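You operate a simulated robot arm through the tools that you are given. There is no shell and no other tool. Be economical: measure what you need, move in short steps, check, and stop when the job is done.

You are at the controls of a simulated robot arm. One attempt, no reset.

## Task
Press the proud rubber stop flush and latch the red-tag doors.
Fine: close by the grips: catch door, rod door, handle, tab.
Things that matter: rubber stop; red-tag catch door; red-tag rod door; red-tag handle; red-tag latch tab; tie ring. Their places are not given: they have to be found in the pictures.

The check looks at the end state, three seconds after you hand in, the way a careful person would. Anything else that was tipped, shoved, dropped, spilled or broken makes it a failure.

## Robot
A 7-joint arm with a two-finger parallel gripper, fixed in place. Base frame: the origin is at the foot of the arm, x ahead of it, y to its left, z up. Lengths are in mm, angles in degrees, forces in N, time in s.
With the tool pointing down near the work surface it reaches from about 100 to 580 mm from the base axis. Its first joint turns from -115.0 to 115.0 degrees. Payload 3.91 kg.
The TCP is the grasp point between the finger pads, 30 mm short of the fingertips. In the tool frame z runs along the fingers and y along their closing line. Largest opening 110 mm; finger width 20, thickness 10; the body of the gripper, 48 by 112 mm, starts 55 mm behind the TCP.
Orientation is told as [roll, pitch, yaw] about the base's x, y, z axes, in that order, counted from this pose: with the fingers straight down and closing along the base's y, the tool's x points along the base's -x, its y along +y and its z along -z.

## Interface
- The arm moves only by the tool send_rows. Its argument "series" is a list of rows, each a list of 7 numbers: the turn, a rotation vector about the tool's x, y, z in units of 5 degrees (1.0 is 5 degrees), then the shift along the tool's x, y, z in units of 20 mm (1.0 is 20 mm), then the opening, from 0 (shut) to 1 (fully open). In form: [[rx, ry, rz, tx, ty, tz, grip], ...]. A call has 1 to 20 rows; each row shifts and turns the commanded pose from where the row before left it, along the tool's axes as they then stand. A call with a number of a shift or a turn outside -1 to 1 is refused whole. A row lasts 0.2 s, in which the tool goes at most 50 mm and 8.6 degrees; a call with a longer step from one row to the next is refused whole, and so is a gripper value outside its range. Where a pose cannot be reached the arm comes as near as it can. A force on the tool above 90 N (or 10 N above the force at the start of the call, whichever is more), or a blocked arm, ends the call early, and 0.2 s more pass. The fingers move at their own pace (about 108 mm/s each) and stop on an object; they squeeze with about 38 N. The grip force told is the motor's: it shows also when the fingers shut on nothing. Time passes only in rows, and 0.2 s behind the last, so rows that do not move let the fingers close. The reply holds the time, the measured pose of the TCP, the force on the tool along the base axes, the opening and the grip force, in the units named above and with some noise.
- Cameras (640 x 400 px; columns grow to the right, rows downward): "scene" is fixed at [219.5, -499.4, 1400.3]; the picture's right is [0.92, -0.39, 0.00], its down [-0.34, -0.80, -0.49] and it looks along [0.19, 0.45, -0.87] (base axes); focal length 214 px, centre (320, 200). "wrist" rides on the gripper at [72, 17, -103] in the tool frame; the picture's right is [-0.23, 0.97, 0.00], its down [-0.76, -0.18, -0.62] and it looks along [-0.61, -0.14, 0.78] (tool axes); focal length 222 px, centre (320, 200).
- capture(camera): a new picture of that camera. It takes no simulated time.
- raise_lower(by): slides the trunk up (or, below 0, down) by that many mm; the arm rides with it, the base frame stays. It gives what a move gives, with no picture.
- point_at(camera, pixels): for up to 12 pixels [column, row] of the newest picture of that camera ("zoom" is the newest enlarged one), the place [x, y, z] in the base frame of the surface seen there, good to about 2 mm. It takes no simulated time.
- close_up(camera, box): a new picture of the part [left, top, right, bottom] of that camera's present view, enlarged. It takes no simulated time.
- sign_off(): hands the job in; it is judged then, once.

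Keep the steps short. Do not move on a guess: measure, check each grasp and each placing, and mend mistakes. In all there are 80 turns and 38 pictures (those below and enlarged ones count). Leave the gripper open and the arm clear of the work at the hand-in unless told otherwise, and finish with a single line.

The tools are called after "Request:" as name(argument=value, ...) on one line, values as JSON. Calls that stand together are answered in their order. send_rows: Moves the arm, as the interface text tells. Its arguments: {"type":"object","properties":{"series":{"type":"array"}},"required":["series"]} The other tools are called the same way: raise_lower (by) slides the trunk up or down; capture (camera) takes a picture; point_at (camera, pixels) gives the place of the surface under pixels of a picture; close_up (camera, box) takes an enlarged picture of a part of a camera's view; sign_off () hands the job in.

At the start:

```text
time: 0.0
ee_pos: [624.2, -189.0, 1071.0]
tool_rot: [0.0, 0.1, 0.0]
force: [-1.0, 0.7, 1.1]
finger_gap: 110.2
grasp_force: 0.1
trunk travel left (down, up): [-775.0, 215.0]
```

scene: 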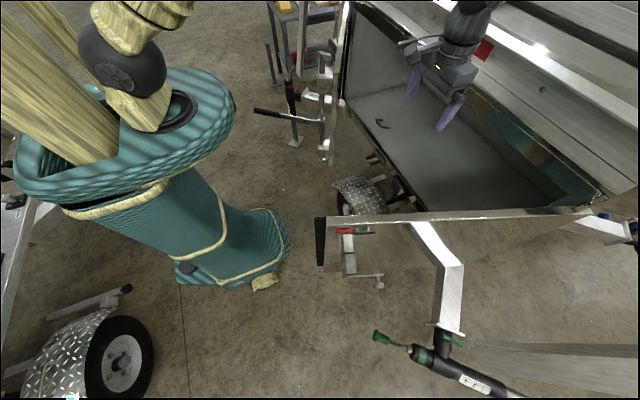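
wrist: 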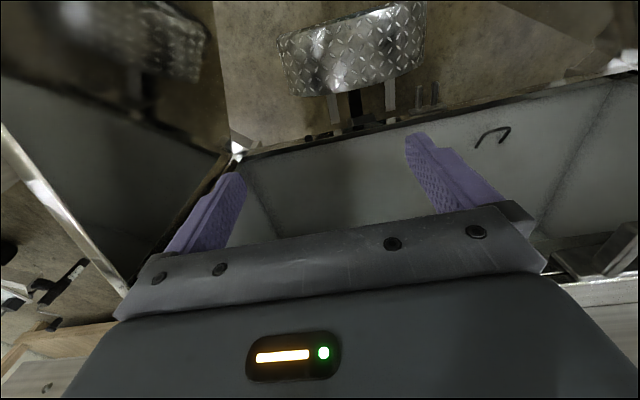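

I see a trailer body with a door swung out on each side. I'll enlarge parts of the scene view to find the stop, doors, handle, tab and ring.

Request:
close_up(camera="scene", box=[240, 0, 440, 125])

Request:
close_up(camera="scene", box=[300, 190, 500, 315])

Request:
close_up(camera="scene", box=[340, 280, 532, 400])

```text
3.20 times, centred on (340, 62) of scene
```

zoom: 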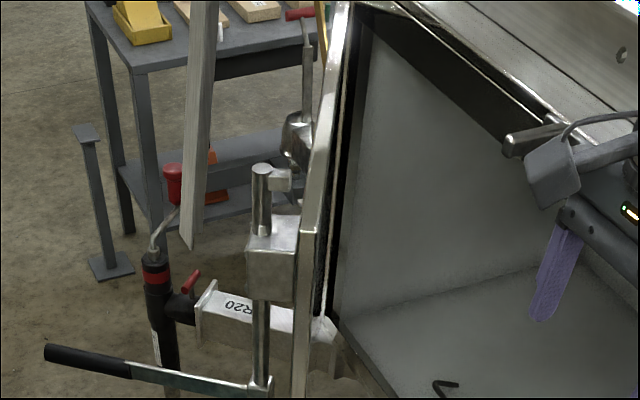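

```text
3.20 times, centred on (400, 252) of scene
```

zoom: 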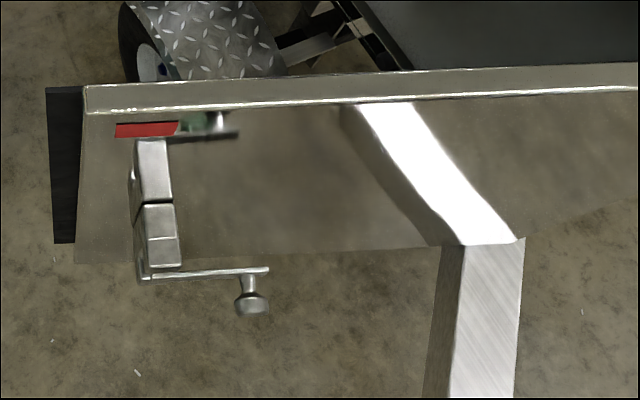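

```text
3.33 times, centred on (436, 340) of scene
```

zoom: 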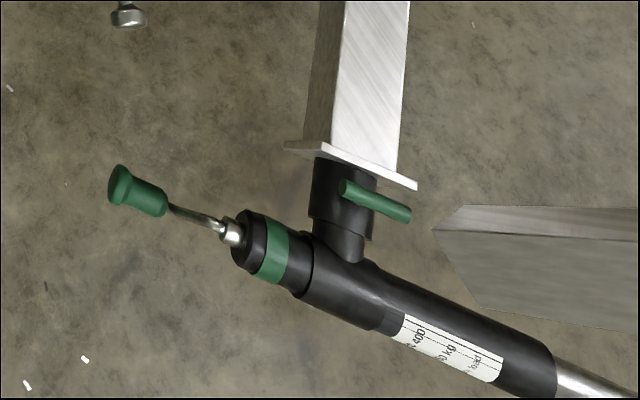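

Two doors seem to be here, one upper left with a rod and a black-gripped lever, one lower with a red tag. I'll measure these points in the scene view.

Request:
capture(camera="scene")

Request:
point_at(camera="scene", pixels=[[345, 8], [332, 160], [265, 112], [320, 120], [318, 222], [590, 211], [347, 231], [350, 262], [380, 285], [483, 50], [380, 124], [440, 170]])

Request:
point_at(camera="scene", pixels=[[425, 230], [455, 300], [382, 338], [430, 212], [600, 190], [350, 100], [450, 110], [330, 218], [520, 90], [300, 97], [130, 340], [430, 40]])

```text
32 pictures are left
```

scene: 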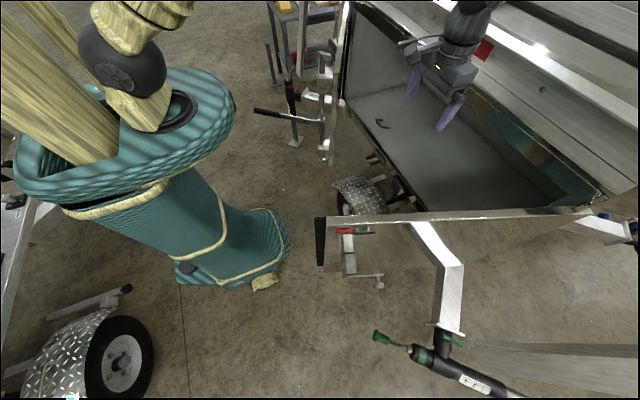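

```text
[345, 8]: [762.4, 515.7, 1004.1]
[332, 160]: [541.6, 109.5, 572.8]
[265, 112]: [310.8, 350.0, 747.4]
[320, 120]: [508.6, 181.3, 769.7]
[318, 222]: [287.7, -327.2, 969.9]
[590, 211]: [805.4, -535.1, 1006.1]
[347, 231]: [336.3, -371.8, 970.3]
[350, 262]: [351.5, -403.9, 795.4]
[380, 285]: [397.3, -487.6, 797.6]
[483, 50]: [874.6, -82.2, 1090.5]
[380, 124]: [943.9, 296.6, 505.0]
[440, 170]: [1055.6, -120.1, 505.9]
```

```text
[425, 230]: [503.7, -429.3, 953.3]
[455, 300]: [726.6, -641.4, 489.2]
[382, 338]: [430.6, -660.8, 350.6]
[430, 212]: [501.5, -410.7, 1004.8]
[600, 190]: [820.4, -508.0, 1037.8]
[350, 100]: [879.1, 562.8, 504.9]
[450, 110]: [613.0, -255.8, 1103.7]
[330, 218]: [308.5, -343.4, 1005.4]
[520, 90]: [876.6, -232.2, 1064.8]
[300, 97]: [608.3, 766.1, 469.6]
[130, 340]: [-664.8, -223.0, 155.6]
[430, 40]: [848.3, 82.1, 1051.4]
```

The box opening is near x=800 with a floor at z=505; the doors hinge at its two sides. I'll look closer at the left door's lower part, the right door's hardware and the frame.

Request:
close_up(camera="scene", box=[240, 80, 400, 180])

Request:
close_up(camera="scene", box=[310, 205, 406, 295])

Request:
close_up(camera="scene", box=[380, 0, 640, 220])

```text
4.00 times, centred on (320, 130) of scene
```

zoom: 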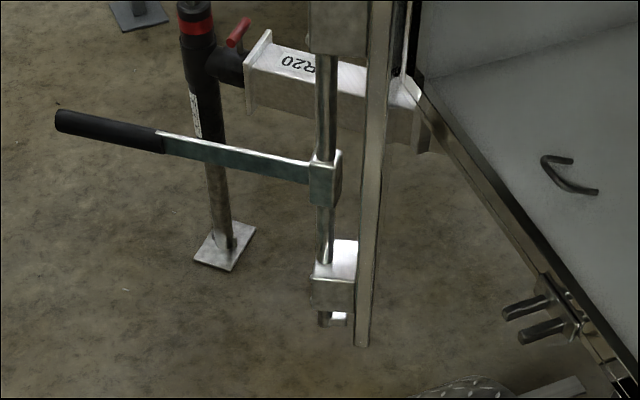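

```text
4.44 times, centred on (358, 250) of scene
```

zoom: 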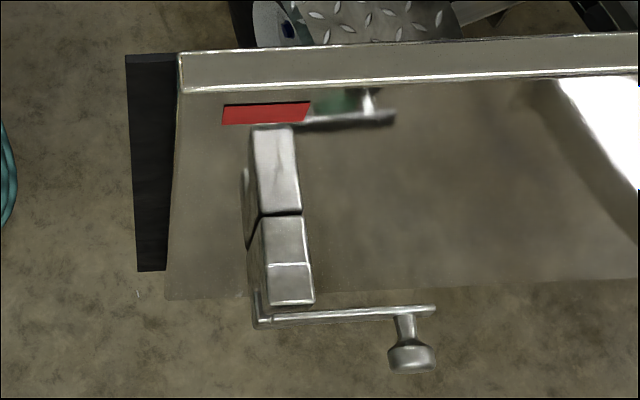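

```text
1.82 times, centred on (510, 110) of scene
```

zoom: 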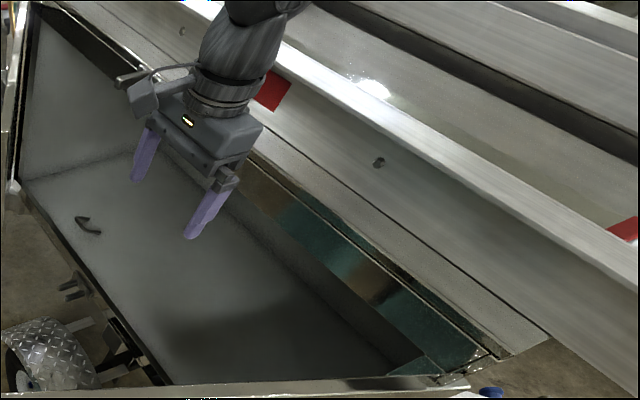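

The rod door (left) has a rod and lever; the catch door (right) has a red tag, split block and knobbed tab. Keeper prongs sit near scene (375,155). I'll draw back and centre the arm, high up, to view the frame through the wrist camera.

Request:
send_rows(series=[[0, 0, 0, 1, 1, 0, 1], [0, 0, 0, 1, 1, 0, 1], [0, 0, 0, 1, 1, 0, 1], [0, 0, 0, 1, 1, 0, 1], [0, 0, 0, 1, 1, 0, 1], [0, 0, 0, 1, 1, 0, 1], [0, 0, 0, 1, 1, 0, 1], [0, 0, 0, 1, 1, 0, 1], [0, 0, 0, 1, 1, 0, 1]])

Request:
capture(camera="wrist")

```text
time: 2.0
ee_pos: [442.3, -8.4, 1071.9]
tool_rot: [-0.1, 0.0, 0.0]
force: [0.1, 0.8, -0.2]
finger_gap: 110.2
grasp_force: 0.1
trunk travel left (down, up): [-775.0, 215.0]
```

```text
28 pictures are left
```

wrist: 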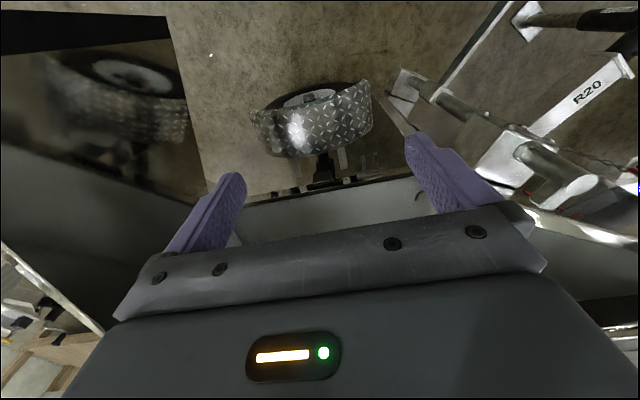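

The sill is visible but obscured by the fingers. I'll pitch the tool forward about 45° in place, so the camera sees the frame face on.

Request:
send_rows(series=[[0, -1, 0, 0, 0, 0, 1], [0, -1, 0, 0, 0, 0, 1], [0, -1, 0, 0, 0, 0, 1], [0, -1, 0, 0, 0, 0, 1], [0, -1, 0, 0, 0, 0, 1], [0, -1, 0, 0, 0, 0, 1], [0, -1, 0, 0, 0, 0, 1], [0, -1, 0, 0, 0, 0, 1], [0, -1, 0, 0, 0, 0, 1]])

Request:
capture(camera="wrist")

```text
time: 4.0
ee_pos: [486.0, -11.7, 1078.3]
tool_rot: [0.0, -45.0, 0.0]
force: [0.0, -0.8, -0.7]
finger_gap: 110.2
grasp_force: 0.1
out of reach, approached as far as the arm can: row 7, 8, 9
trunk travel left (down, up): [-775.0, 215.0]
```

```text
27 pictures are left
```

wrist: 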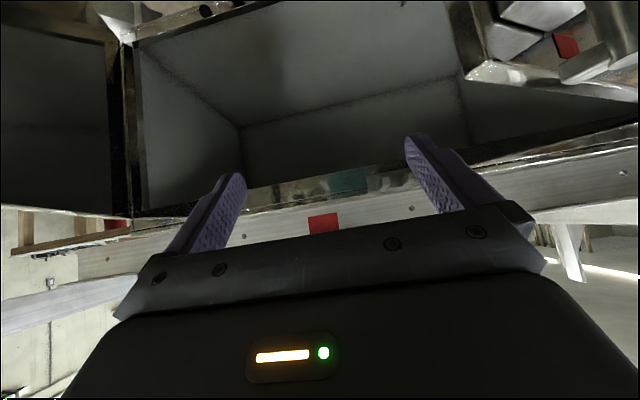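

I see a dark dot at (205,10) on the sill and a red tag on the rod door near (565,45). Enlarging both.

Request:
close_up(camera="wrist", box=[90, 0, 290, 125])

Request:
point_at(camera="wrist", pixels=[[205, 10], [205, 14], [140, 25], [127, 205], [480, 70], [567, 45], [500, 10], [600, 60], [350, 180], [322, 223], [240, 125], [640, 100]])

```text
3.20 times, centred on (190, 62) of wrist
```

zoom: 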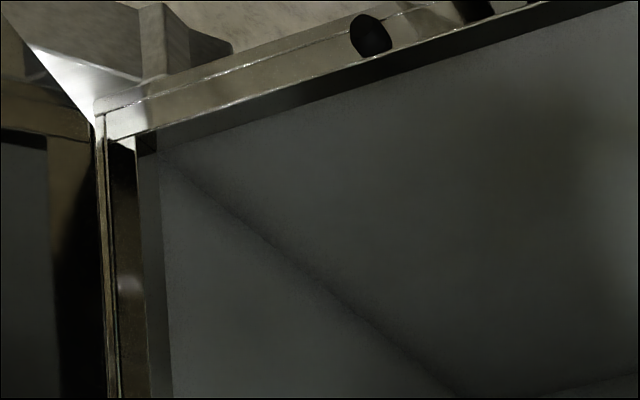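

```text
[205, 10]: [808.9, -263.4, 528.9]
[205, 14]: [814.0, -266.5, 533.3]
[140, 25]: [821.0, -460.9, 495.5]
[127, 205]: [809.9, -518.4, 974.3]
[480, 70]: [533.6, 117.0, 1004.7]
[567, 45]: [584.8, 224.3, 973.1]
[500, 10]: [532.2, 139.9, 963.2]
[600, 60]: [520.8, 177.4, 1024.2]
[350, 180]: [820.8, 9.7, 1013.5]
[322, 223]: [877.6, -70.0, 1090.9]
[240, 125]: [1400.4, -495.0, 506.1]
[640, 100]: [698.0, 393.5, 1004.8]
```

A rubber bumper sits on the sill near (809,-263,529), another beside it. I'll lower the trunk to see the sill face on, staying in the middle of the gap between the doors.

Request:
raise_lower(by=-300)

Request:
capture(camera="wrist")

```text
time: 7.0
ee_pos: [486.0, -10.5, 779.0]
tool_rot: [0.0, -44.8, -0.1]
force: [0.0, -0.7, -0.1]
finger_gap: 109.9
grasp_force: 0.1
trunk travel left (down, up): [-475.0, 515.0]
```

```text
25 pictures are left
```

wrist: 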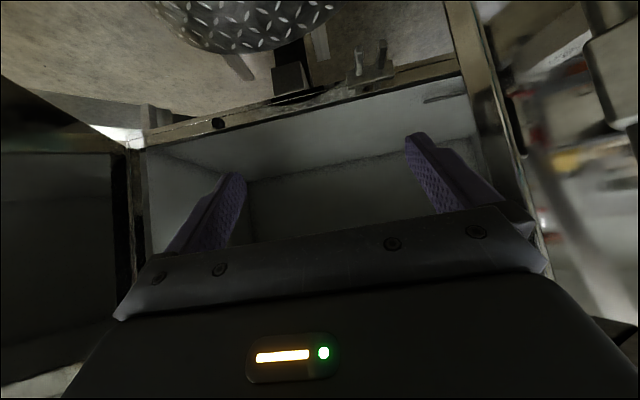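

Request:
close_up(camera="wrist", box=[130, 20, 482, 160])

Request:
point_at(camera="wrist", pixels=[[218, 122], [214, 122], [222, 123], [205, 127], [240, 119], [360, 60], [381, 55], [395, 80], [150, 143], [290, 80], [440, 97], [460, 95]])

```text
1.82 times, centred on (306, 90) of wrist
```

zoom: 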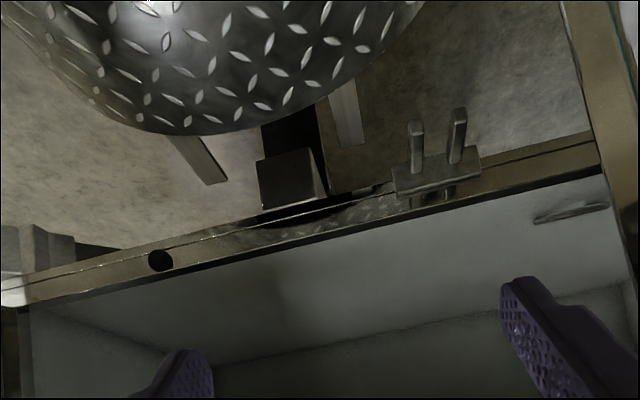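

```text
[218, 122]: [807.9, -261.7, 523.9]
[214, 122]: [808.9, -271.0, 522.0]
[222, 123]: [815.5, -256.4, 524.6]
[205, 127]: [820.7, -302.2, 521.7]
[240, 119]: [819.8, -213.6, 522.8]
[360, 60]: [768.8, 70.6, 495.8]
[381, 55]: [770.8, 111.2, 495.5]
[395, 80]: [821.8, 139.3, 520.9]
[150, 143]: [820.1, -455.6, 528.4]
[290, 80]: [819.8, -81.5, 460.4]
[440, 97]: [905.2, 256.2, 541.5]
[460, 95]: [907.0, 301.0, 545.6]
```

One rubber stop, at about (808,-262,524), stands ~12 mm proud of the sill face x=820. Keeper prongs are at y≈70 and 111. Before going lower I'll measure the fender and the door bottoms, which could obstruct the approach.

Request:
point_at(camera="wrist", pixels=[[240, 45], [240, 10], [180, 5], [320, 5], [290, 30], [60, 110], [100, 160], [50, 250], [460, 40], [490, 120], [535, 230], [600, 60]])

Request:
point_at(camera="scene", pixels=[[360, 190], [345, 185], [380, 190], [355, 210], [405, 190], [330, 95], [337, 60], [320, 148], [327, 165], [300, 115], [255, 110], [325, 72]])

```text
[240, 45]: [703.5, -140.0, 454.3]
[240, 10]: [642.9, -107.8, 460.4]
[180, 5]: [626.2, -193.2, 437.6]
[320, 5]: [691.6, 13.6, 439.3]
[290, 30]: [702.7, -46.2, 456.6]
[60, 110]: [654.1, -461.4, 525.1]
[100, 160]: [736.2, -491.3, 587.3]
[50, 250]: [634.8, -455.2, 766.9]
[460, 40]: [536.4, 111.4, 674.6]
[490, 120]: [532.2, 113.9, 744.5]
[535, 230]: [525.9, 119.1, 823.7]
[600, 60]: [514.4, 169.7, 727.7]
```

```text
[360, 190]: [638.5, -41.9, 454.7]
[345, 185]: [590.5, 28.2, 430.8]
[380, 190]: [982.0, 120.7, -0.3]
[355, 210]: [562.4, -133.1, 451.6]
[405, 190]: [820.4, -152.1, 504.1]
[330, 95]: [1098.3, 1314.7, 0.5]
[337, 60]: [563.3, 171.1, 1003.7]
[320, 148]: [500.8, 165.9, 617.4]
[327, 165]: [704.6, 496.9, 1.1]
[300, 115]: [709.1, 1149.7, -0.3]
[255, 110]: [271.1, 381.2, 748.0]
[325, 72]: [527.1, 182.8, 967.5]
```

The fender top is at z≈461 (lower near y=-262), so there's room over it. Now I'll shut the fingers and move at height to around (700,-260,779), to check reach.

Request:
send_rows(series=[[0, 0, 0, -0.707, -1, 0.707, 0], [0, 0, 0, -0.707, -1, 0.707, 0], [0, 0, 0, -0.707, -1, 0.707, 0], [0, 0, 0, -0.707, -1, 0.707, 0], [0, 0, 0, -0.707, -1, 0.707, 0], [0, 0, 0, -0.707, -1, 0.707, 0], [0, 0, 0, -0.707, -1, 0.707, 0], [0, 0, 0, -0.707, -1, 0.707, 0], [0, 0, 0, -0.707, -1, 0.707, 0], [0, 0, 0, -0.707, -1, 0.707, 0], [0, 0, 0, 0, -1, 0, 0], [0, 0, 0, 0, -0.55, 0, 0]])

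```text
time: 9.6
ee_pos: [685.8, -241.5, 778.4]
tool_rot: [0.1, -44.9, -0.1]
force: [-0.1, -0.2, 0.9]
finger_gap: 0.1
grasp_force: 37.5
trunk travel left (down, up): [-475.0, 515.0]
```

Reached cleanly. Now pitching forward 40° more (to about -85°) in place, and shifting y to -262.

Request:
send_rows(series=[[0, -1, 0, 0, -0.5, 0, 0], [0, -1, 0, 0, -0.5, 0, 0], [0, -1, 0, 0, 0, 0, 0], [0, -1, 0, 0, 0, 0, 0], [0, -1, 0, 0, 0, 0, 0], [0, -1, 0, 0, 0, 0, 0], [0, -1, 0, 0, 0, 0, 0], [0, -1, 0, 0, 0, 0, 0]])

```text
time: 11.4
ee_pos: [685.8, -261.3, 778.0]
tool_rot: [0.0, -85.0, -0.2]
force: [0.5, -0.5, -0.1]
finger_gap: 0.0
grasp_force: 37.5
trunk travel left (down, up): [-475.0, 515.0]
```

Good. Lowering the trunk by 254 to bring the shut fingers to z≈524 in front of the stop, then looking.

Request:
raise_lower(by=-254)

Request:
capture(camera="wrist")

```text
time: 14.0
ee_pos: [684.5, -261.7, 522.8]
tool_rot: [0.1, -84.9, -0.1]
force: [0.3, -0.4, -0.2]
finger_gap: 0.0
grasp_force: 37.6
trunk travel left (down, up): [-221.0, 769.0]
```

```text
23 pictures are left
```

wrist: 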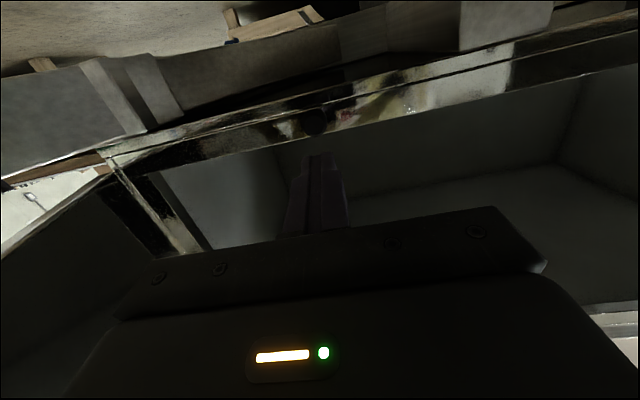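

The stop shows as the dark disc near (315,122), straight ahead. I'll measure its centre and edges.

Request:
close_up(camera="wrist", box=[270, 90, 366, 150])

Request:
point_at(camera="wrist", pixels=[[315, 121], [315, 115], [315, 127], [309, 121], [322, 121], [314, 110], [313, 106], [340, 122], [290, 130], [320, 138], [316, 133]])

```text
6.67 times, centred on (318, 120) of wrist
```

zoom: 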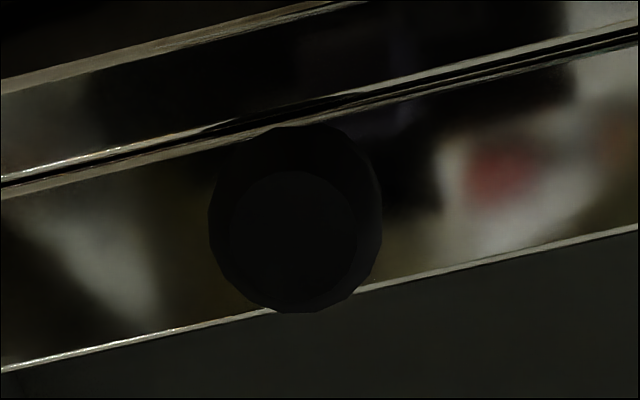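

```text
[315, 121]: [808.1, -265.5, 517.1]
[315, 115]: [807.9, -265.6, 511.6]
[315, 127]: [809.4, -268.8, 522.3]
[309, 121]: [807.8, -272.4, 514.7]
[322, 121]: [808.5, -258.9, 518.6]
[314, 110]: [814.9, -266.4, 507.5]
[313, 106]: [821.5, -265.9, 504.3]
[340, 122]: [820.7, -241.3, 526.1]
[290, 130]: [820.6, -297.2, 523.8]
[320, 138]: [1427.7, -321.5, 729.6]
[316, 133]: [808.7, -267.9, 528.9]
```

The stop's front face (x≈808) is centred near y=-266, z=518. I'll line up (y -4.5, z -2.5) and advance to x≈770, short of contact.

Request:
send_rows(series=[[0, 0, 0, 0.05, -0.22, 0.996, 0], [0, 0, 0, -0.04, 0, 0.996, 0], [0, 0, 0, -0.087, 0, 0.996, 0], [0, 0, 0, -0.087, 0, 0.996, 0]])

```text
time: 15.0
ee_pos: [763.7, -267.0, 520.8]
tool_rot: [-0.1, -84.9, 0.1]
force: [0.2, -0.4, 0.3]
finger_gap: 0.1
grasp_force: 37.8
trunk travel left (down, up): [-221.0, 769.0]
```

Lined up at (764,-266.5,520.8). Advancing in small steps onto the stop, to about x=784.

Request:
send_rows(series=[[0, 0, 0, -0.04, 0, 0.5, 0], [0, 0, 0, -0.02, 0, 0.25, 0], [0, 0, 0, -0.02, 0, 0.25, 0]])

```text
time: 15.8
ee_pos: [784.9, -266.3, 520.2]
tool_rot: [-0.2, -84.9, 0.1]
force: [-0.6, -0.2, -0.2]
finger_gap: 0.0
grasp_force: 37.6
trunk travel left (down, up): [-221.0, 769.0]
```

Little force so far. Continuing in 2 mm steps until x≈790 (tip at the sill face).

Request:
send_rows(series=[[0, 0, 0, 0, 0, 0.1, 0], [0, 0, 0, 0, 0, 0.1, 0], [0, 0, 0, 0, 0, 0.06, 0]])

Request:
close_up(camera="wrist", box=[230, 60, 422, 180])

```text
time: 16.6
ee_pos: [788.7, -265.3, 520.2]
tool_rot: [0.0, -84.9, -0.1]
force: [-4.7, 1.5, 2.4]
finger_gap: 0.2
grasp_force: 37.7
trunk travel left (down, up): [-221.0, 769.0]
```

```text
3.33 times, centred on (326, 120) of wrist
```

zoom: 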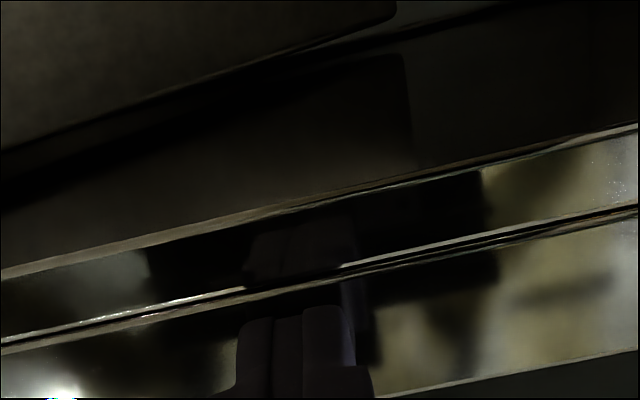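

Contact force is rising (4.7 N) with tip around 819. A little more, then reading the force.

Request:
send_rows(series=[[0, 0, 0, 0, 0, 0.1, 0], [0, 0, 0, 0, 0, 0.1, 0], [0, 0, 0, 0, 0, 0, 0]])

```text
time: 17.4
ee_pos: [789.1, -266.6, 519.7]
tool_rot: [-0.3, -84.8, 0.5]
force: [-83.8, 20.0, 16.1]
finger_gap: 0.0
grasp_force: 37.7
trunk travel left (down, up): [-221.0, 769.0]
stopped in row 3: the force on the tool passed its limit (the readings are from after the stop); the commanded pose is now the measured one
```

Firm stop at 84 N, so the fingers are against the sill. Backing off 100 mm straight and looking at the stop.

Request:
send_rows(series=[[0, 0, 0, 0.04, 0, -0.5, 0], [0, 0, 0, 0.08, 0, -0.996, 0], [0, 0, 0, 0.087, 0, -0.996, 0], [0, 0, 0, 0.087, 0, -0.996, 0], [0, 0, 0, 0.087, 0, -0.996, 0], [0, 0, 0, 0.087, 0, -0.996, 0]])

Request:
close_up(camera="wrist", box=[270, 80, 366, 140])

Request:
point_at(camera="zoom", pixels=[[320, 250], [280, 250], [300, 290], [300, 210], [360, 250], [450, 250], [150, 330]])

```text
time: 18.9
ee_pos: [681.5, -268.7, 516.9]
tool_rot: [0.6, -84.6, -0.5]
force: [-0.4, 0.5, -0.2]
finger_gap: 0.1
grasp_force: 37.5
trunk travel left (down, up): [-221.0, 769.0]
```

```text
6.67 times, centred on (318, 110) of wrist
```

zoom: 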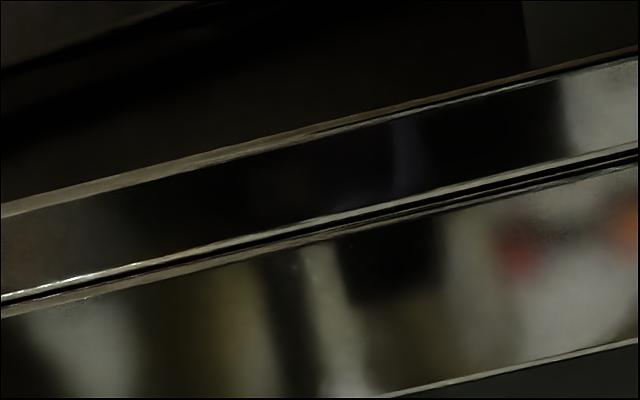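

```text
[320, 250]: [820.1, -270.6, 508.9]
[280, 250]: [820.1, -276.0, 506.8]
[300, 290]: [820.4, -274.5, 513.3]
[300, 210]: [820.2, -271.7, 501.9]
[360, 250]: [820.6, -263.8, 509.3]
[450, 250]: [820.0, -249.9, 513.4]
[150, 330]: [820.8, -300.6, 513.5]
```

The stop has sunk level with the sill face (x≈820 all round). Next the catch door. I'll raise the trunk so the tool clears the door tops (z 1005).

Request:
raise_lower(by=580)

Request:
send_rows(series=[[0, 1, 0, 0.2, 0, -0.98, 0], [0, 1, 0, 0.2, 0, -0.98, 0], [0, 1, 0, 0.3, 0, -0.95, 0], [0, 1, 0, 0.4, 0, -0.9, 0], [0, 1, 0, 0.5, 0, -0.85, 0], [0, 1, 0, 0.6, 0, -0.8, 0], [0, 1, 0, 0.65, 0, -0.75, 0], [0, 1, 0, 0.7, 0, -0.7, 0], [0, 1, 0, 0.75, 0, -0.65, 0], [0, 1, 0, 0.8, 0, -0.6, 0], [0, 1, 0, 0.85, 0, -0.5, 0], [0, 1, 0, 0.9, 0, -0.4, 0], [0, 1, 0, 0.95, 0, -0.3, 0], [0, 1, 0, 0.98, 0, -0.2, 0], [0, 1, 0, 1, 0, -0.1, 0], [0, 1, 0, 1, 0, 0, 0], [0, 1, 0, 1, 0, 0, 0]])

```text
refused: 580 is not a number from -400 to 400
```

```text
time: 22.4
ee_pos: [345.7, -268.2, 484.3]
tool_rot: [-0.1, 0.6, 0.1]
force: [0.0, 0.1, -0.5]
finger_gap: 0.2
grasp_force: 37.9
trunk travel left (down, up): [-221.0, 769.0]
```

The raise was refused (limit 400), so the re-pitch took place low; forces stayed nil and it wasn't stopped. I'll shift 80 mm left, away from the door, then raise in two steps and look.

Request:
send_rows(series=[[0, 0, 0, 0, 1, 0, 0], [0, 0, 0, 0, 1, 0, 0], [0, 0, 0, 0, 1, 0, 0], [0, 0, 0, 0, 1, 0, 0]])

Request:
raise_lower(by=300)

Request:
raise_lower(by=310)

Request:
capture(camera="scene")

```text
time: 23.4
ee_pos: [346.4, -188.0, 484.7]
tool_rot: [0.1, 0.6, 0.0]
force: [-0.7, 0.0, 0.6]
finger_gap: 0.0
grasp_force: 37.5
trunk travel left (down, up): [-221.0, 769.0]
```

```text
time: 26.4
ee_pos: [345.6, -185.5, 784.1]
tool_rot: [0.1, 0.5, 0.1]
force: [0.5, -0.1, 0.1]
finger_gap: 0.2
grasp_force: 37.9
trunk travel left (down, up): [-521.0, 469.0]
```

```text
time: 29.5
ee_pos: [346.6, -187.5, 1094.1]
tool_rot: [0.0, 0.6, 0.2]
force: [-0.1, -0.4, 0.4]
finger_gap: 0.0
grasp_force: 37.8
trunk travel left (down, up): [-831.0, 159.0]
```

```text
19 pictures are left
```

scene: 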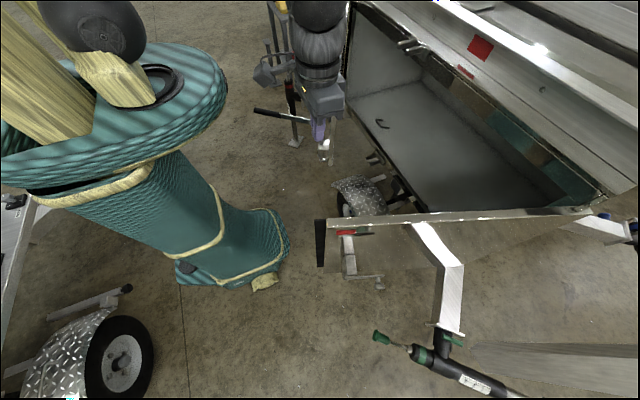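

Nothing is disturbed. Now crossing over the door top (tips at z 1064) to its outer side, around (380,-415), then down so the shut fingers hang behind it at tip z≈970.

Request:
send_rows(series=[[0, 0, 0, -0.14, -1, 0, 0], [0, 0, 0, -0.14, -1, 0, 0], [0, 0, 0, -0.14, -1, 0, 0], [0, 0, 0, -0.14, -1, 0, 0], [0, 0, 0, -0.14, -1, 0, 0], [0, 0, 0, -0.14, -1, 0, 0], [0, 0, 0, -0.14, -1, 0, 0], [0, 0, 0, -0.14, -1, 0, 0], [0, 0, 0, -0.14, -1, 0, 0], [0, 0, 0, -0.14, -1, 0, 0], [0, 0, 0, -0.14, -1, 0, 0], [0, 0, 0, -0.14, -0.4, 0, 0]])

```text
time: 32.1
ee_pos: [380.8, -414.5, 1094.5]
tool_rot: [0.1, 0.4, 0.1]
force: [0.6, 0.7, 0.3]
finger_gap: 0.0
grasp_force: 37.7
trunk travel left (down, up): [-831.0, 159.0]
```

In place over the outer side. Lowering 95 mm with the trunk (TCP z≈1000), then checking the clearance in an enlarged scene view.

Request:
raise_lower(by=-95)

Request:
close_up(camera="scene", box=[300, 140, 460, 300])

```text
time: 33.4
ee_pos: [379.4, -413.5, 999.6]
tool_rot: [0.1, 0.5, 0.1]
force: [0.3, -0.8, 0.4]
finger_gap: 0.1
grasp_force: 38.2
trunk travel left (down, up): [-736.0, 254.0]
```

```text
2.50 times, centred on (380, 220) of scene
```

zoom: 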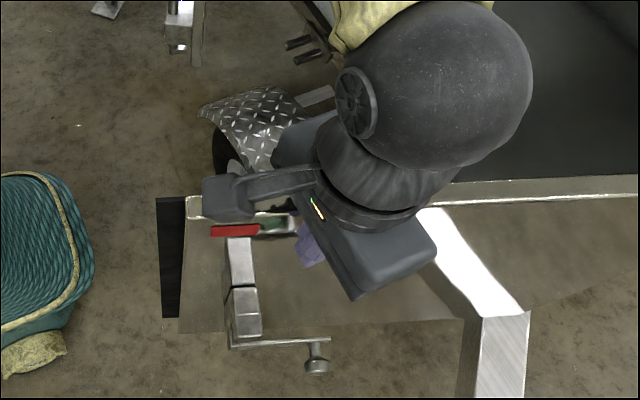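

The fingers hang next to a small bar (grip) beside the red tag. Measuring it.

Request:
point_at(camera="zoom", pixels=[[270, 232], [285, 230], [292, 222], [265, 222], [235, 231], [305, 245], [312, 262], [190, 205], [242, 270], [246, 310], [280, 341], [316, 366]])

```text
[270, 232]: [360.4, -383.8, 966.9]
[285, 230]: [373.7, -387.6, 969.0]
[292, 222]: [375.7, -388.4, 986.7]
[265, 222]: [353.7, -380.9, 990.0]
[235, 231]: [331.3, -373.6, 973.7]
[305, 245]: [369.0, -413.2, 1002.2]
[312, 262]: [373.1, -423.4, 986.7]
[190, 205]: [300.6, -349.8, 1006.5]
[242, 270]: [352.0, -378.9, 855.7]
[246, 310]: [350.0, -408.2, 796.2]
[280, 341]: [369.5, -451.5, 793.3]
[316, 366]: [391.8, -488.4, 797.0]
```

Bar, tag and the upper block lie on the glossy face plane (reflections), so the path is clear. Pushing the door along its hinge circle (centre ≈(805,-535), r≈442), first 10 steps.

Request:
send_rows(series=[[0, 0, 0, -0.297, 0.955, 0, 0], [0, 0, 0, -0.34, 0.94, 0, 0], [0, 0, 0, -0.383, 0.924, 0, 0], [0, 0, 0, -0.424, 0.906, 0, 0], [0, 0, 0, -0.465, 0.885, 0, 0], [0, 0, 0, -0.505, 0.863, 0, 0], [0, 0, 0, -0.543, 0.84, 0, 0], [0, 0, 0, -0.581, 0.814, 0, 0], [0, 0, 0, -0.617, 0.787, 0, 0], [0, 0, 0, -0.652, 0.758, 0, 0]])

Request:
capture(camera="scene")

```text
time: 35.6
ee_pos: [475.7, -240.5, 998.8]
tool_rot: [0.0, 0.5, 0.0]
force: [-0.9, 0.9, -0.2]
finger_gap: 0.1
grasp_force: 38.1
trunk travel left (down, up): [-736.0, 254.0]
```

```text
17 pictures are left
```

scene: 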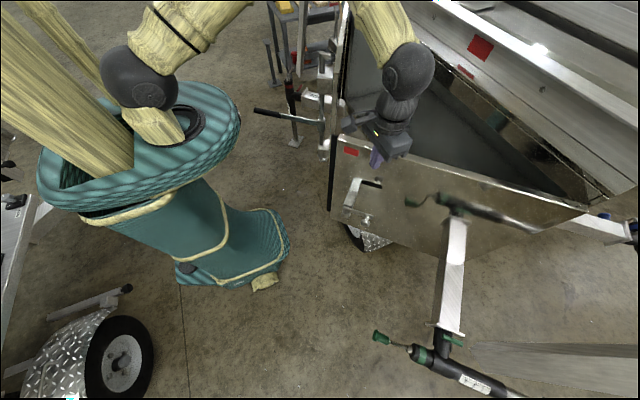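

The door swings smoothly with the fingers. Continuing 8 more steps along the circle.

Request:
send_rows(series=[[0, 0, 0, -0.686, 0.728, 0, 0], [0, 0, 0, -0.718, 0.696, 0, 0], [0, 0, 0, -0.749, 0.663, 0, 0], [0, 0, 0, -0.778, 0.628, 0, 0], [0, 0, 0, -0.806, 0.592, 0, 0], [0, 0, 0, -0.832, 0.555, 0, 0], [0, 0, 0, -0.856, 0.517, 0, 0], [0, 0, 0, -0.879, 0.477, 0, 0]])

```text
time: 37.4
ee_pos: [601.9, -143.4, 998.0]
tool_rot: [0.1, 0.6, 0.2]
force: [-0.2, -0.3, -0.4]
finger_gap: 0.0
grasp_force: 37.3
trunk travel left (down, up): [-736.0, 254.0]
```

Now the door is about 27° from closed. I'll pitch the tool forward gradually (to about -40°) while continuing the push, so the fingertips can finish it.

Request:
send_rows(series=[[0, -1, 0, -0.7, 0.3, 0.03, 0], [0, -1, 0, -0.694, 0.28, 0.09, 0], [0, -1, 0, -0.683, 0.26, 0.15, 0], [0, -1, 0, -0.668, 0.25, 0.21, 0], [0, -1, 0, -0.647, 0.23, 0.27, 0], [0, -1, 0, -0.62, 0.21, 0.32, 0], [0, -1, 0, -0.59, 0.2, 0.376, 0], [0, -1, 0, -0.555, 0.18, 0.426, 0]])

Request:
capture(camera="scene")

```text
time: 39.2
ee_pos: [714.5, -105.6, 992.9]
tool_rot: [0.0, -39.6, 0.0]
force: [-0.5, -0.1, 0.5]
finger_gap: 0.0
grasp_force: 37.5
trunk travel left (down, up): [-736.0, 254.0]
```

```text
16 pictures are left
```

scene: 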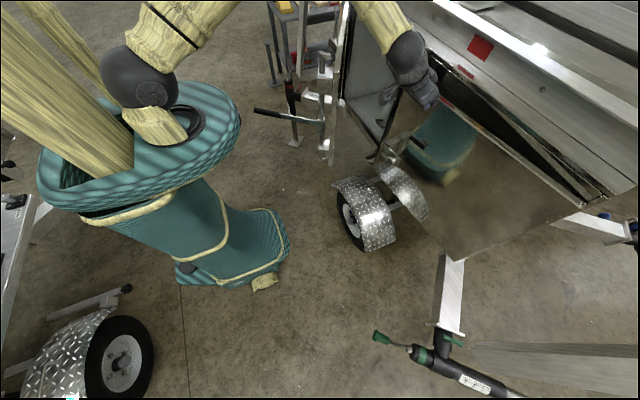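

Nearly there. Continuing straight forward in 10 mm steps.

Request:
send_rows(series=[[0, 0, 0, -0.383, 0.08, 0.321, 0], [0, 0, 0, -0.383, 0.06, 0.321, 0], [0, 0, 0, -0.383, 0.05, 0.321, 0], [0, 0, 0, -0.383, 0.05, 0.321, 0]])

Request:
point_at(camera="scene", pixels=[[378, 158], [366, 186], [470, 125], [600, 205], [390, 152], [450, 258]])

```text
time: 40.2
ee_pos: [754.7, -99.7, 991.1]
tool_rot: [0.1, -39.5, 0.1]
force: [1.0, 0.4, -0.6]
finger_gap: 0.0
grasp_force: 37.7
trunk travel left (down, up): [-736.0, 254.0]
```

```text
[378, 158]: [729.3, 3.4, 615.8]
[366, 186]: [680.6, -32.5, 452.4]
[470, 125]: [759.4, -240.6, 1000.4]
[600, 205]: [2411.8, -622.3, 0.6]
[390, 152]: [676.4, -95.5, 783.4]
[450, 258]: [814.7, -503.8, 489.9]
```

No resistance yet (tip x≈780). Continuing in 5 mm steps till contact force.

Request:
send_rows(series=[[0, 0, 0, -0.191, 0.02, 0.16, 0], [0, 0, 0, -0.191, 0.02, 0.16, 0], [0, 0, 0, -0.191, 0.02, 0.16, 0], [0, 0, 0, -0.191, 0.02, 0.16, 0]])

Request:
capture(camera="scene")

```text
time: 41.2
ee_pos: [769.3, -98.3, 991.9]
tool_rot: [0.1, -39.5, 0.1]
force: [-23.9, 1.7, 0.5]
finger_gap: 0.0
grasp_force: 37.4
trunk travel left (down, up): [-736.0, 254.0]
```

```text
15 pictures are left
```

scene: 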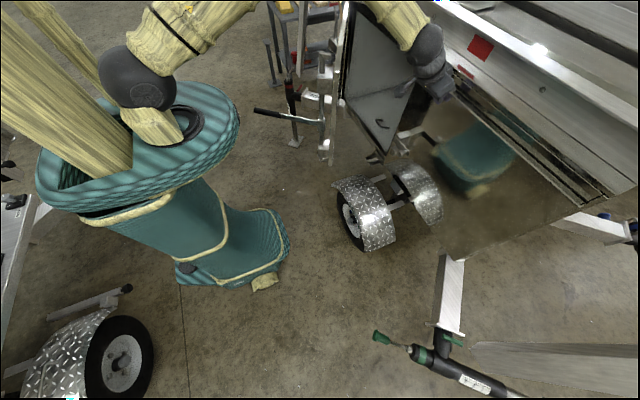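

Force 24 N: it is seating. I'll check the door edge positions.

Request:
close_up(camera="scene", box=[360, 60, 520, 160])

Request:
point_at(camera="scene", pixels=[[470, 113], [520, 155], [560, 190], [390, 160], [460, 200], [384, 150], [500, 180]])

Request:
send_rows(series=[[0, 0, 0, -0.115, 0, 0.096, 0], [0, 0, 0, -0.05, 0, 0.04, 0]])

```text
4.00 times, centred on (440, 110) of scene
```

zoom: 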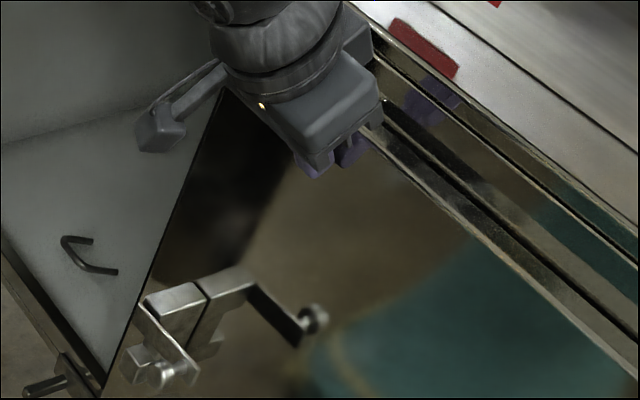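

```text
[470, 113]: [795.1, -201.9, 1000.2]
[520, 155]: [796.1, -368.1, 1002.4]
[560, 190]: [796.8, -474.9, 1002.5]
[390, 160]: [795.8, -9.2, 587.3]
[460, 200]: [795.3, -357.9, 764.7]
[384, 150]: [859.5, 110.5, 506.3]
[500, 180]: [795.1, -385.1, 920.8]
```

```text
time: 41.8
ee_pos: [769.1, -98.2, 992.5]
tool_rot: [0.2, -39.3, -0.1]
force: [-51.7, 2.6, -4.9]
finger_gap: 0.2
grasp_force: 37.8
trunk travel left (down, up): [-736.0, 254.0]
```

The catch door is seated: face x=795–797 along its length, firm at 52 N. Now backing off 200 mm and raising 120 mm to go over the rod door.

Request:
send_rows(series=[[0, 0, 0, 0.383, 0, -0.321, 0], [0, 0, 0, 0.766, 0, -0.643, 0], [0, 0, 0, 0.766, 0, -0.643, 0], [0, 0, 0, 0.766, 0, -0.643, 0], [0, 0, 0, 0.766, 0, -0.643, 0], [0, 0, 0, 0.766, 0, -0.643, 0], [0, 0, 0, 0.766, 0, -0.643, 0], [0, 0, 0, 0.766, 0, -0.643, 0], [0, 0, 0, 0.766, 0, -0.643, 0], [0, 0, 0, 0.766, 0, -0.643, 0], [0, 0, 0, 0.766, 0, -0.643, 0]])

Request:
raise_lower(by=120)

Request:
close_up(camera="scene", box=[290, 0, 450, 170])

Request:
point_at(camera="zoom", pixels=[[400, 340], [380, 300], [340, 130], [300, 150], [325, 60], [300, 210], [290, 250], [270, 20], [295, 120]])

```text
time: 44.2
ee_pos: [569.6, -98.9, 992.7]
tool_rot: [0.1, -39.6, 0.1]
force: [0.5, 0.5, -0.2]
finger_gap: 0.0
grasp_force: 37.6
trunk travel left (down, up): [-736.0, 254.0]
```

```text
time: 45.7
ee_pos: [569.5, -99.3, 1114.4]
tool_rot: [0.1, -39.5, 0.2]
force: [0.9, 0.0, 0.5]
finger_gap: 0.0
grasp_force: 37.6
trunk travel left (down, up): [-856.0, 134.0]
```

```text
2.35 times, centred on (370, 85) of scene
```

zoom: 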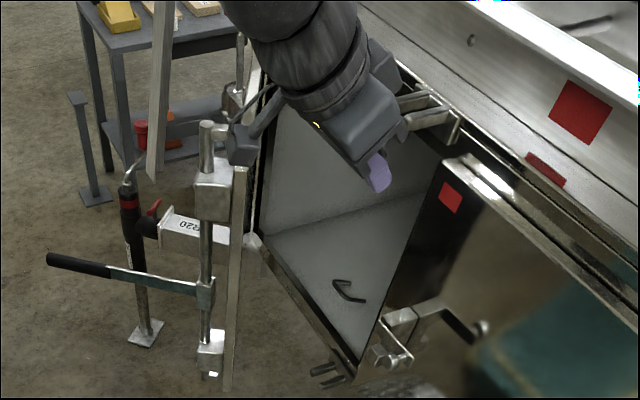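

```text
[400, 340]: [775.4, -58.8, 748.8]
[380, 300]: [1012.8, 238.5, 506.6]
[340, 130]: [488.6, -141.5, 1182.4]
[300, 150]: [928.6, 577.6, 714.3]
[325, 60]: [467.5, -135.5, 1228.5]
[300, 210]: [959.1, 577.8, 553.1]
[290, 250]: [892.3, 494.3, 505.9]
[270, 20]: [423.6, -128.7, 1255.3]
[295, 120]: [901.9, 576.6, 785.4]
```

The rod's top (zoom (208,125)) stays below the tips (z≈1085). Crossing to y≈270, x≈530 outside the rod door.

Request:
send_rows(series=[[0, 0, 0, 0.08, 1, -0.07, 0], [0, 0, 0, 0.08, 1, -0.07, 0], [0, 0, 0, 0.08, 1, -0.07, 0], [0, 0, 0, 0.08, 1, -0.07, 0], [0, 0, 0, 0.08, 1, -0.07, 0], [0, 0, 0, 0.08, 1, -0.07, 0], [0, 0, 0, 0.08, 1, -0.07, 0], [0, 0, 0, 0.08, 1, -0.07, 0], [0, 0, 0, 0.08, 1, -0.07, 0], [0, 0, 0, 0.08, 1, -0.07, 0], [0, 0, 0, 0.08, 1, -0.07, 0], [0, 0, 0, 0.08, 1, -0.07, 0], [0, 0, 0, 0.08, 1, -0.07, 0], [0, 0, 0, 0.08, 1, -0.07, 0], [0, 0, 0, 0.08, 1, -0.07, 0], [0, 0, 0, 0.08, 1, -0.07, 0], [0, 0, 0, 0.08, 1, -0.07, 0], [0, 0, 0, 0.08, 1, -0.07, 0], [0, 0, 0, 0.08, 0.7, -0.07, 0]])

Request:
capture(camera="wrist")

Request:
point_at(camera="wrist", pixels=[[250, 120], [150, 60], [300, 100], [350, 130], [400, 60], [200, 100], [100, 60], [320, 50], [450, 80], [250, 40], [300, 180], [500, 150]])

```text
time: 49.7
ee_pos: [529.4, 275.3, 1114.8]
tool_rot: [0.0, -39.7, 0.1]
force: [0.1, 0.4, 0.5]
finger_gap: 0.1
grasp_force: 38.0
trunk travel left (down, up): [-856.0, 134.0]
```

```text
12 pictures are left
```

wrist: 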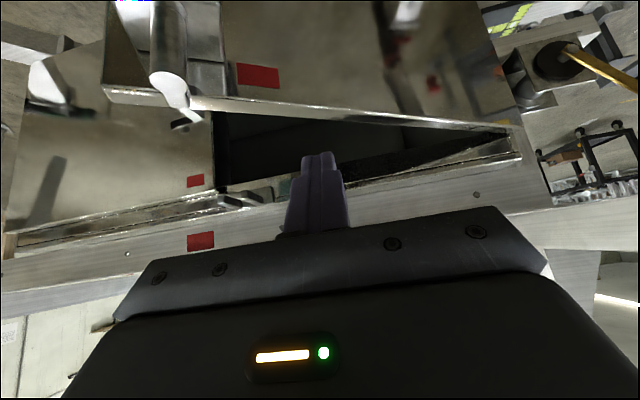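

```text
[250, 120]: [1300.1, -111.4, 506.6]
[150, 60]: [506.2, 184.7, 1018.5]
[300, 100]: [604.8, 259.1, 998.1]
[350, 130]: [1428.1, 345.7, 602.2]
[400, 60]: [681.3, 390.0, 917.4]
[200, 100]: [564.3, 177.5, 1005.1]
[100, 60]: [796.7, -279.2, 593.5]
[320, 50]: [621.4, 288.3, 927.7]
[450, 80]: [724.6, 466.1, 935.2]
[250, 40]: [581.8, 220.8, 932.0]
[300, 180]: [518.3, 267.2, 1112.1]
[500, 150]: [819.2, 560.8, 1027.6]
```

Rod door's outer face runs from (621,288) to (681,390), so ~30° open with its hinge near (797,575). I'll shift 25 mm left for clearance to the rod, then lower 130 mm.

Request:
send_rows(series=[[0, 0, 0, 0, 0.75, 0, 0], [0, 0, 0, 0, 0.75, 0, 0]])

Request:
raise_lower(by=-140)

```text
time: 50.3
ee_pos: [527.2, 304.4, 1115.0]
tool_rot: [0.0, -39.6, 0.1]
force: [0.2, -0.1, -0.3]
finger_gap: 0.1
grasp_force: 37.4
trunk travel left (down, up): [-856.0, 134.0]
```

```text
time: 52.0
ee_pos: [528.2, 304.1, 975.4]
tool_rot: [0.0, -39.7, 0.1]
force: [0.3, 0.5, -0.6]
finger_gap: 0.2
grasp_force: 37.9
trunk travel left (down, up): [-716.0, 274.0]
```

Now pushing the rod door forward with the fingertips (y drifting right with the arc).

Request:
send_rows(series=[[0, 0, 0, -0.575, 0, 0.482, 0], [0, 0, 0, -0.575, 0, 0.482, 0], [0, 0, 0, -0.575, 0, 0.482, 0], [0, 0, 0, -0.575, 0, 0.482, 0], [0, 0, 0, -0.46, -0.2, 0.386, 0], [0, 0, 0, -0.46, -0.2, 0.386, 0], [0, 0, 0, -0.46, -0.2, 0.386, 0], [0, 0, 0, -0.46, -0.2, 0.386, 0], [0, 0, 0, -0.46, -0.2, 0.386, 0], [0, 0, 0, -0.46, -0.2, 0.386, 0], [0, 0, 0, -0.46, -0.2, 0.386, 0], [0, 0, 0, -0.46, -0.2, 0.386, 0]])

Request:
capture(camera="scene")

```text
time: 54.6
ee_pos: [685.1, 273.0, 972.7]
tool_rot: [0.1, -39.4, 0.0]
force: [0.7, -0.2, 0.3]
finger_gap: 0.1
grasp_force: 37.8
trunk travel left (down, up): [-716.0, 274.0]
```

```text
11 pictures are left
```

scene: 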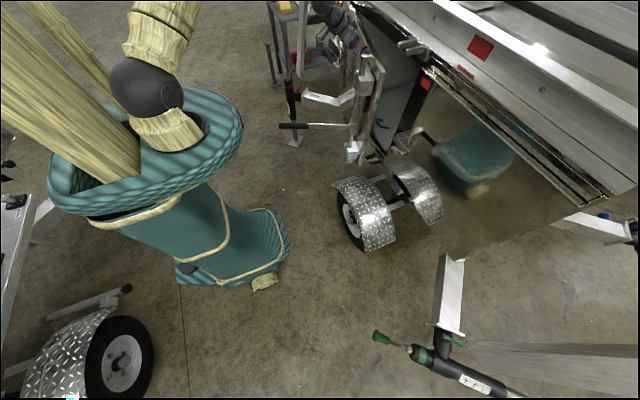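

Closing well. Continuing 72 mm in 9 mm steps.

Request:
send_rows(series=[[0, 0, 0, -0.345, -0.08, 0.289, 0], [0, 0, 0, -0.345, -0.08, 0.289, 0], [0, 0, 0, -0.345, -0.08, 0.289, 0], [0, 0, 0, -0.345, -0.06, 0.289, 0], [0, 0, 0, -0.345, -0.05, 0.289, 0], [0, 0, 0, -0.345, -0.04, 0.289, 0], [0, 0, 0, -0.345, -0.03, 0.289, 0], [0, 0, 0, -0.345, -0.02, 0.289, 0]])

```text
time: 56.4
ee_pos: [756.1, 263.2, 972.0]
tool_rot: [0.1, -39.4, 0.1]
force: [-0.6, 0.1, 0.1]
finger_gap: 0.0
grasp_force: 37.5
trunk travel left (down, up): [-716.0, 274.0]
```

Still free. Now 4 mm steps to the seat.

Request:
send_rows(series=[[0, 0, 0, -0.153, 0, 0.129, 0], [0, 0, 0, -0.153, 0, 0.129, 0], [0, 0, 0, -0.153, 0, 0.129, 0], [0, 0, 0, -0.153, 0, 0.129, 0], [0, 0, 0, -0.077, 0, 0.064, 0]])

Request:
capture(camera="scene")

```text
time: 57.6
ee_pos: [770.5, 261.7, 972.7]
tool_rot: [0.0, -39.2, 0.1]
force: [-34.5, -6.7, -2.1]
finger_gap: 0.1
grasp_force: 37.4
trunk travel left (down, up): [-716.0, 274.0]
```

```text
10 pictures are left
```

scene: 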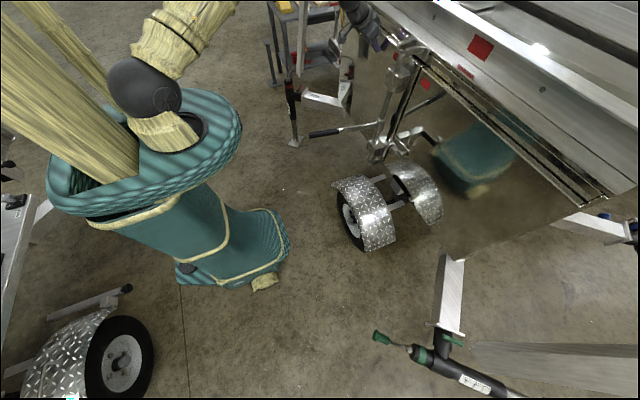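

Seated at 35 N. Measuring the door faces, rod, handle and catch block.

Request:
close_up(camera="scene", box=[300, 60, 460, 160])

Request:
point_at(camera="zoom", pixels=[[40, 295], [110, 282], [200, 270], [290, 258], [330, 200], [305, 350], [395, 60], [380, 160], [470, 285], [420, 320], [530, 330], [430, 275]])

```text
4.00 times, centred on (380, 110) of scene
```

zoom: 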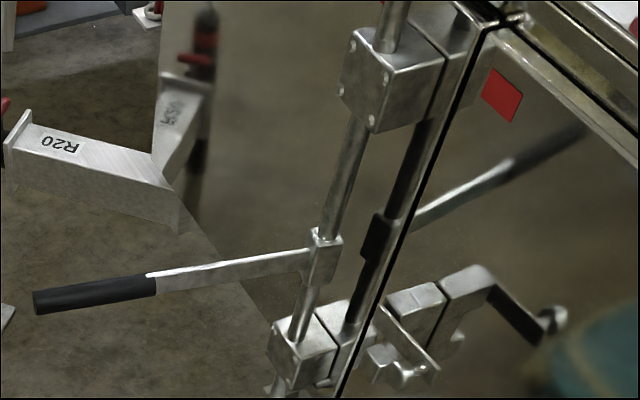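

```text
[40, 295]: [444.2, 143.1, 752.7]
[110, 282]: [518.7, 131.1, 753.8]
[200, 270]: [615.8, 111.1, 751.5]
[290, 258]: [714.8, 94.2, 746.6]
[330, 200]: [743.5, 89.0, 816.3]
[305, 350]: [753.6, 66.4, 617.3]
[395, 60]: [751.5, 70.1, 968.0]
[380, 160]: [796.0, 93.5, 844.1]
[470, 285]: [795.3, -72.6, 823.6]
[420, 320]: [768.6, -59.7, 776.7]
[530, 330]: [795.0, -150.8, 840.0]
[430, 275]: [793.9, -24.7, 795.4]
```

Both doors are shut (faces x≈795). Rod axis ≈(752,87), lever at z≈751 pointing outward to (435,145). Now measuring the catch and tab in this same enlarged view.

Request:
point_at(camera="zoom", pixels=[[372, 360], [382, 375], [395, 350], [410, 372], [435, 378], [400, 330], [382, 310], [415, 350], [455, 345], [415, 300], [460, 280], [500, 305]])

```text
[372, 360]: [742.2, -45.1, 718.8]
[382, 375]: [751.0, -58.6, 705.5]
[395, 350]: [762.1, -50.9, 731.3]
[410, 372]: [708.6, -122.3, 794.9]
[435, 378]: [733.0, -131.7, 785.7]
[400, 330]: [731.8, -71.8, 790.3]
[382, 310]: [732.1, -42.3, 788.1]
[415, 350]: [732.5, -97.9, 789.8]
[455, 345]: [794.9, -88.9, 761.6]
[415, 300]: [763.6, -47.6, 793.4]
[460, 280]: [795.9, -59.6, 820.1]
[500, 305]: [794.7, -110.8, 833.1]
```

The catch is a C-slot at y≈-50 (upper block z≈790, lower shelf z≈705–730). The tab (x≈732, z≈788) lies sideways from its pivot at y≈-42 to the knob at (709,-122,795), so it should swing down over the lever. First I'll retreat and place the shut fingers on the +y side of the lever.

Request:
send_rows(series=[[0, 0, 0, 0.766, 0, -0.643, 0], [0, 0, 0, 0.766, 0, -0.643, 0], [0, 0, 0, 0.766, 0, -0.643, 0], [0, 0, 0, 0.766, 0, -0.643, 0], [0, 0, 0, 0.766, 0, -0.643, 0], [0, 0, 0, 0.766, 0, -0.643, 0], [0, 0, 0, 0.766, -0.5, -0.643, 0], [0, 0, 0, 0.766, -0.5, -0.643, 0], [0, 0, 0, 0.766, -0.5, -0.643, 0], [0, 0, 0, 0.766, -0.5, -0.643, 0], [0, 0, 0, 0.766, -0.5, -0.643, 0], [0, 0, 0, 0.766, -0.5, -0.643, 0], [0, 0, 0, 0.766, -0.5, -0.643, 0], [0, 0, 0, 0.766, -0.5, -0.643, 0]])

Request:
raise_lower(by=-120)

```text
time: 60.6
ee_pos: [494.5, 184.5, 977.5]
tool_rot: [0.1, -39.6, 0.1]
force: [-0.8, 0.1, -0.1]
finger_gap: 0.0
grasp_force: 37.3
trunk travel left (down, up): [-716.0, 274.0]
```

```text
time: 62.1
ee_pos: [495.1, 185.0, 857.0]
tool_rot: [0.1, -39.6, 0.1]
force: [0.1, 1.1, -0.3]
finger_gap: 0.0
grasp_force: 37.8
trunk travel left (down, up): [-596.0, 394.0]
```

Request:
raise_lower(by=-93)

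Request:
close_up(camera="scene", box=[280, 60, 440, 160])

```text
time: 63.4
ee_pos: [494.9, 184.0, 763.3]
tool_rot: [0.1, -39.6, 0.1]
force: [-0.6, -0.2, -0.7]
finger_gap: 0.0
grasp_force: 38.2
trunk travel left (down, up): [-503.0, 487.0]
```

```text
4.00 times, centred on (360, 110) of scene
```

zoom: 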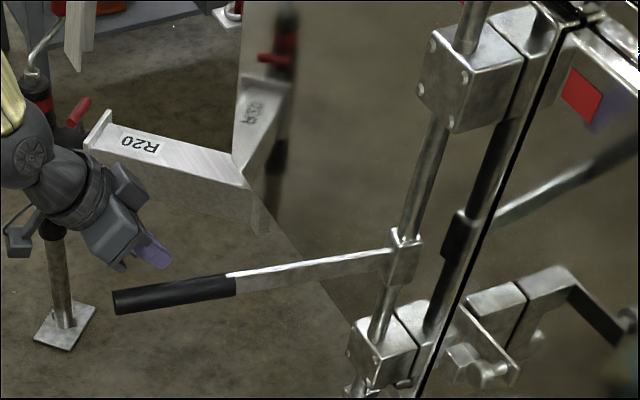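

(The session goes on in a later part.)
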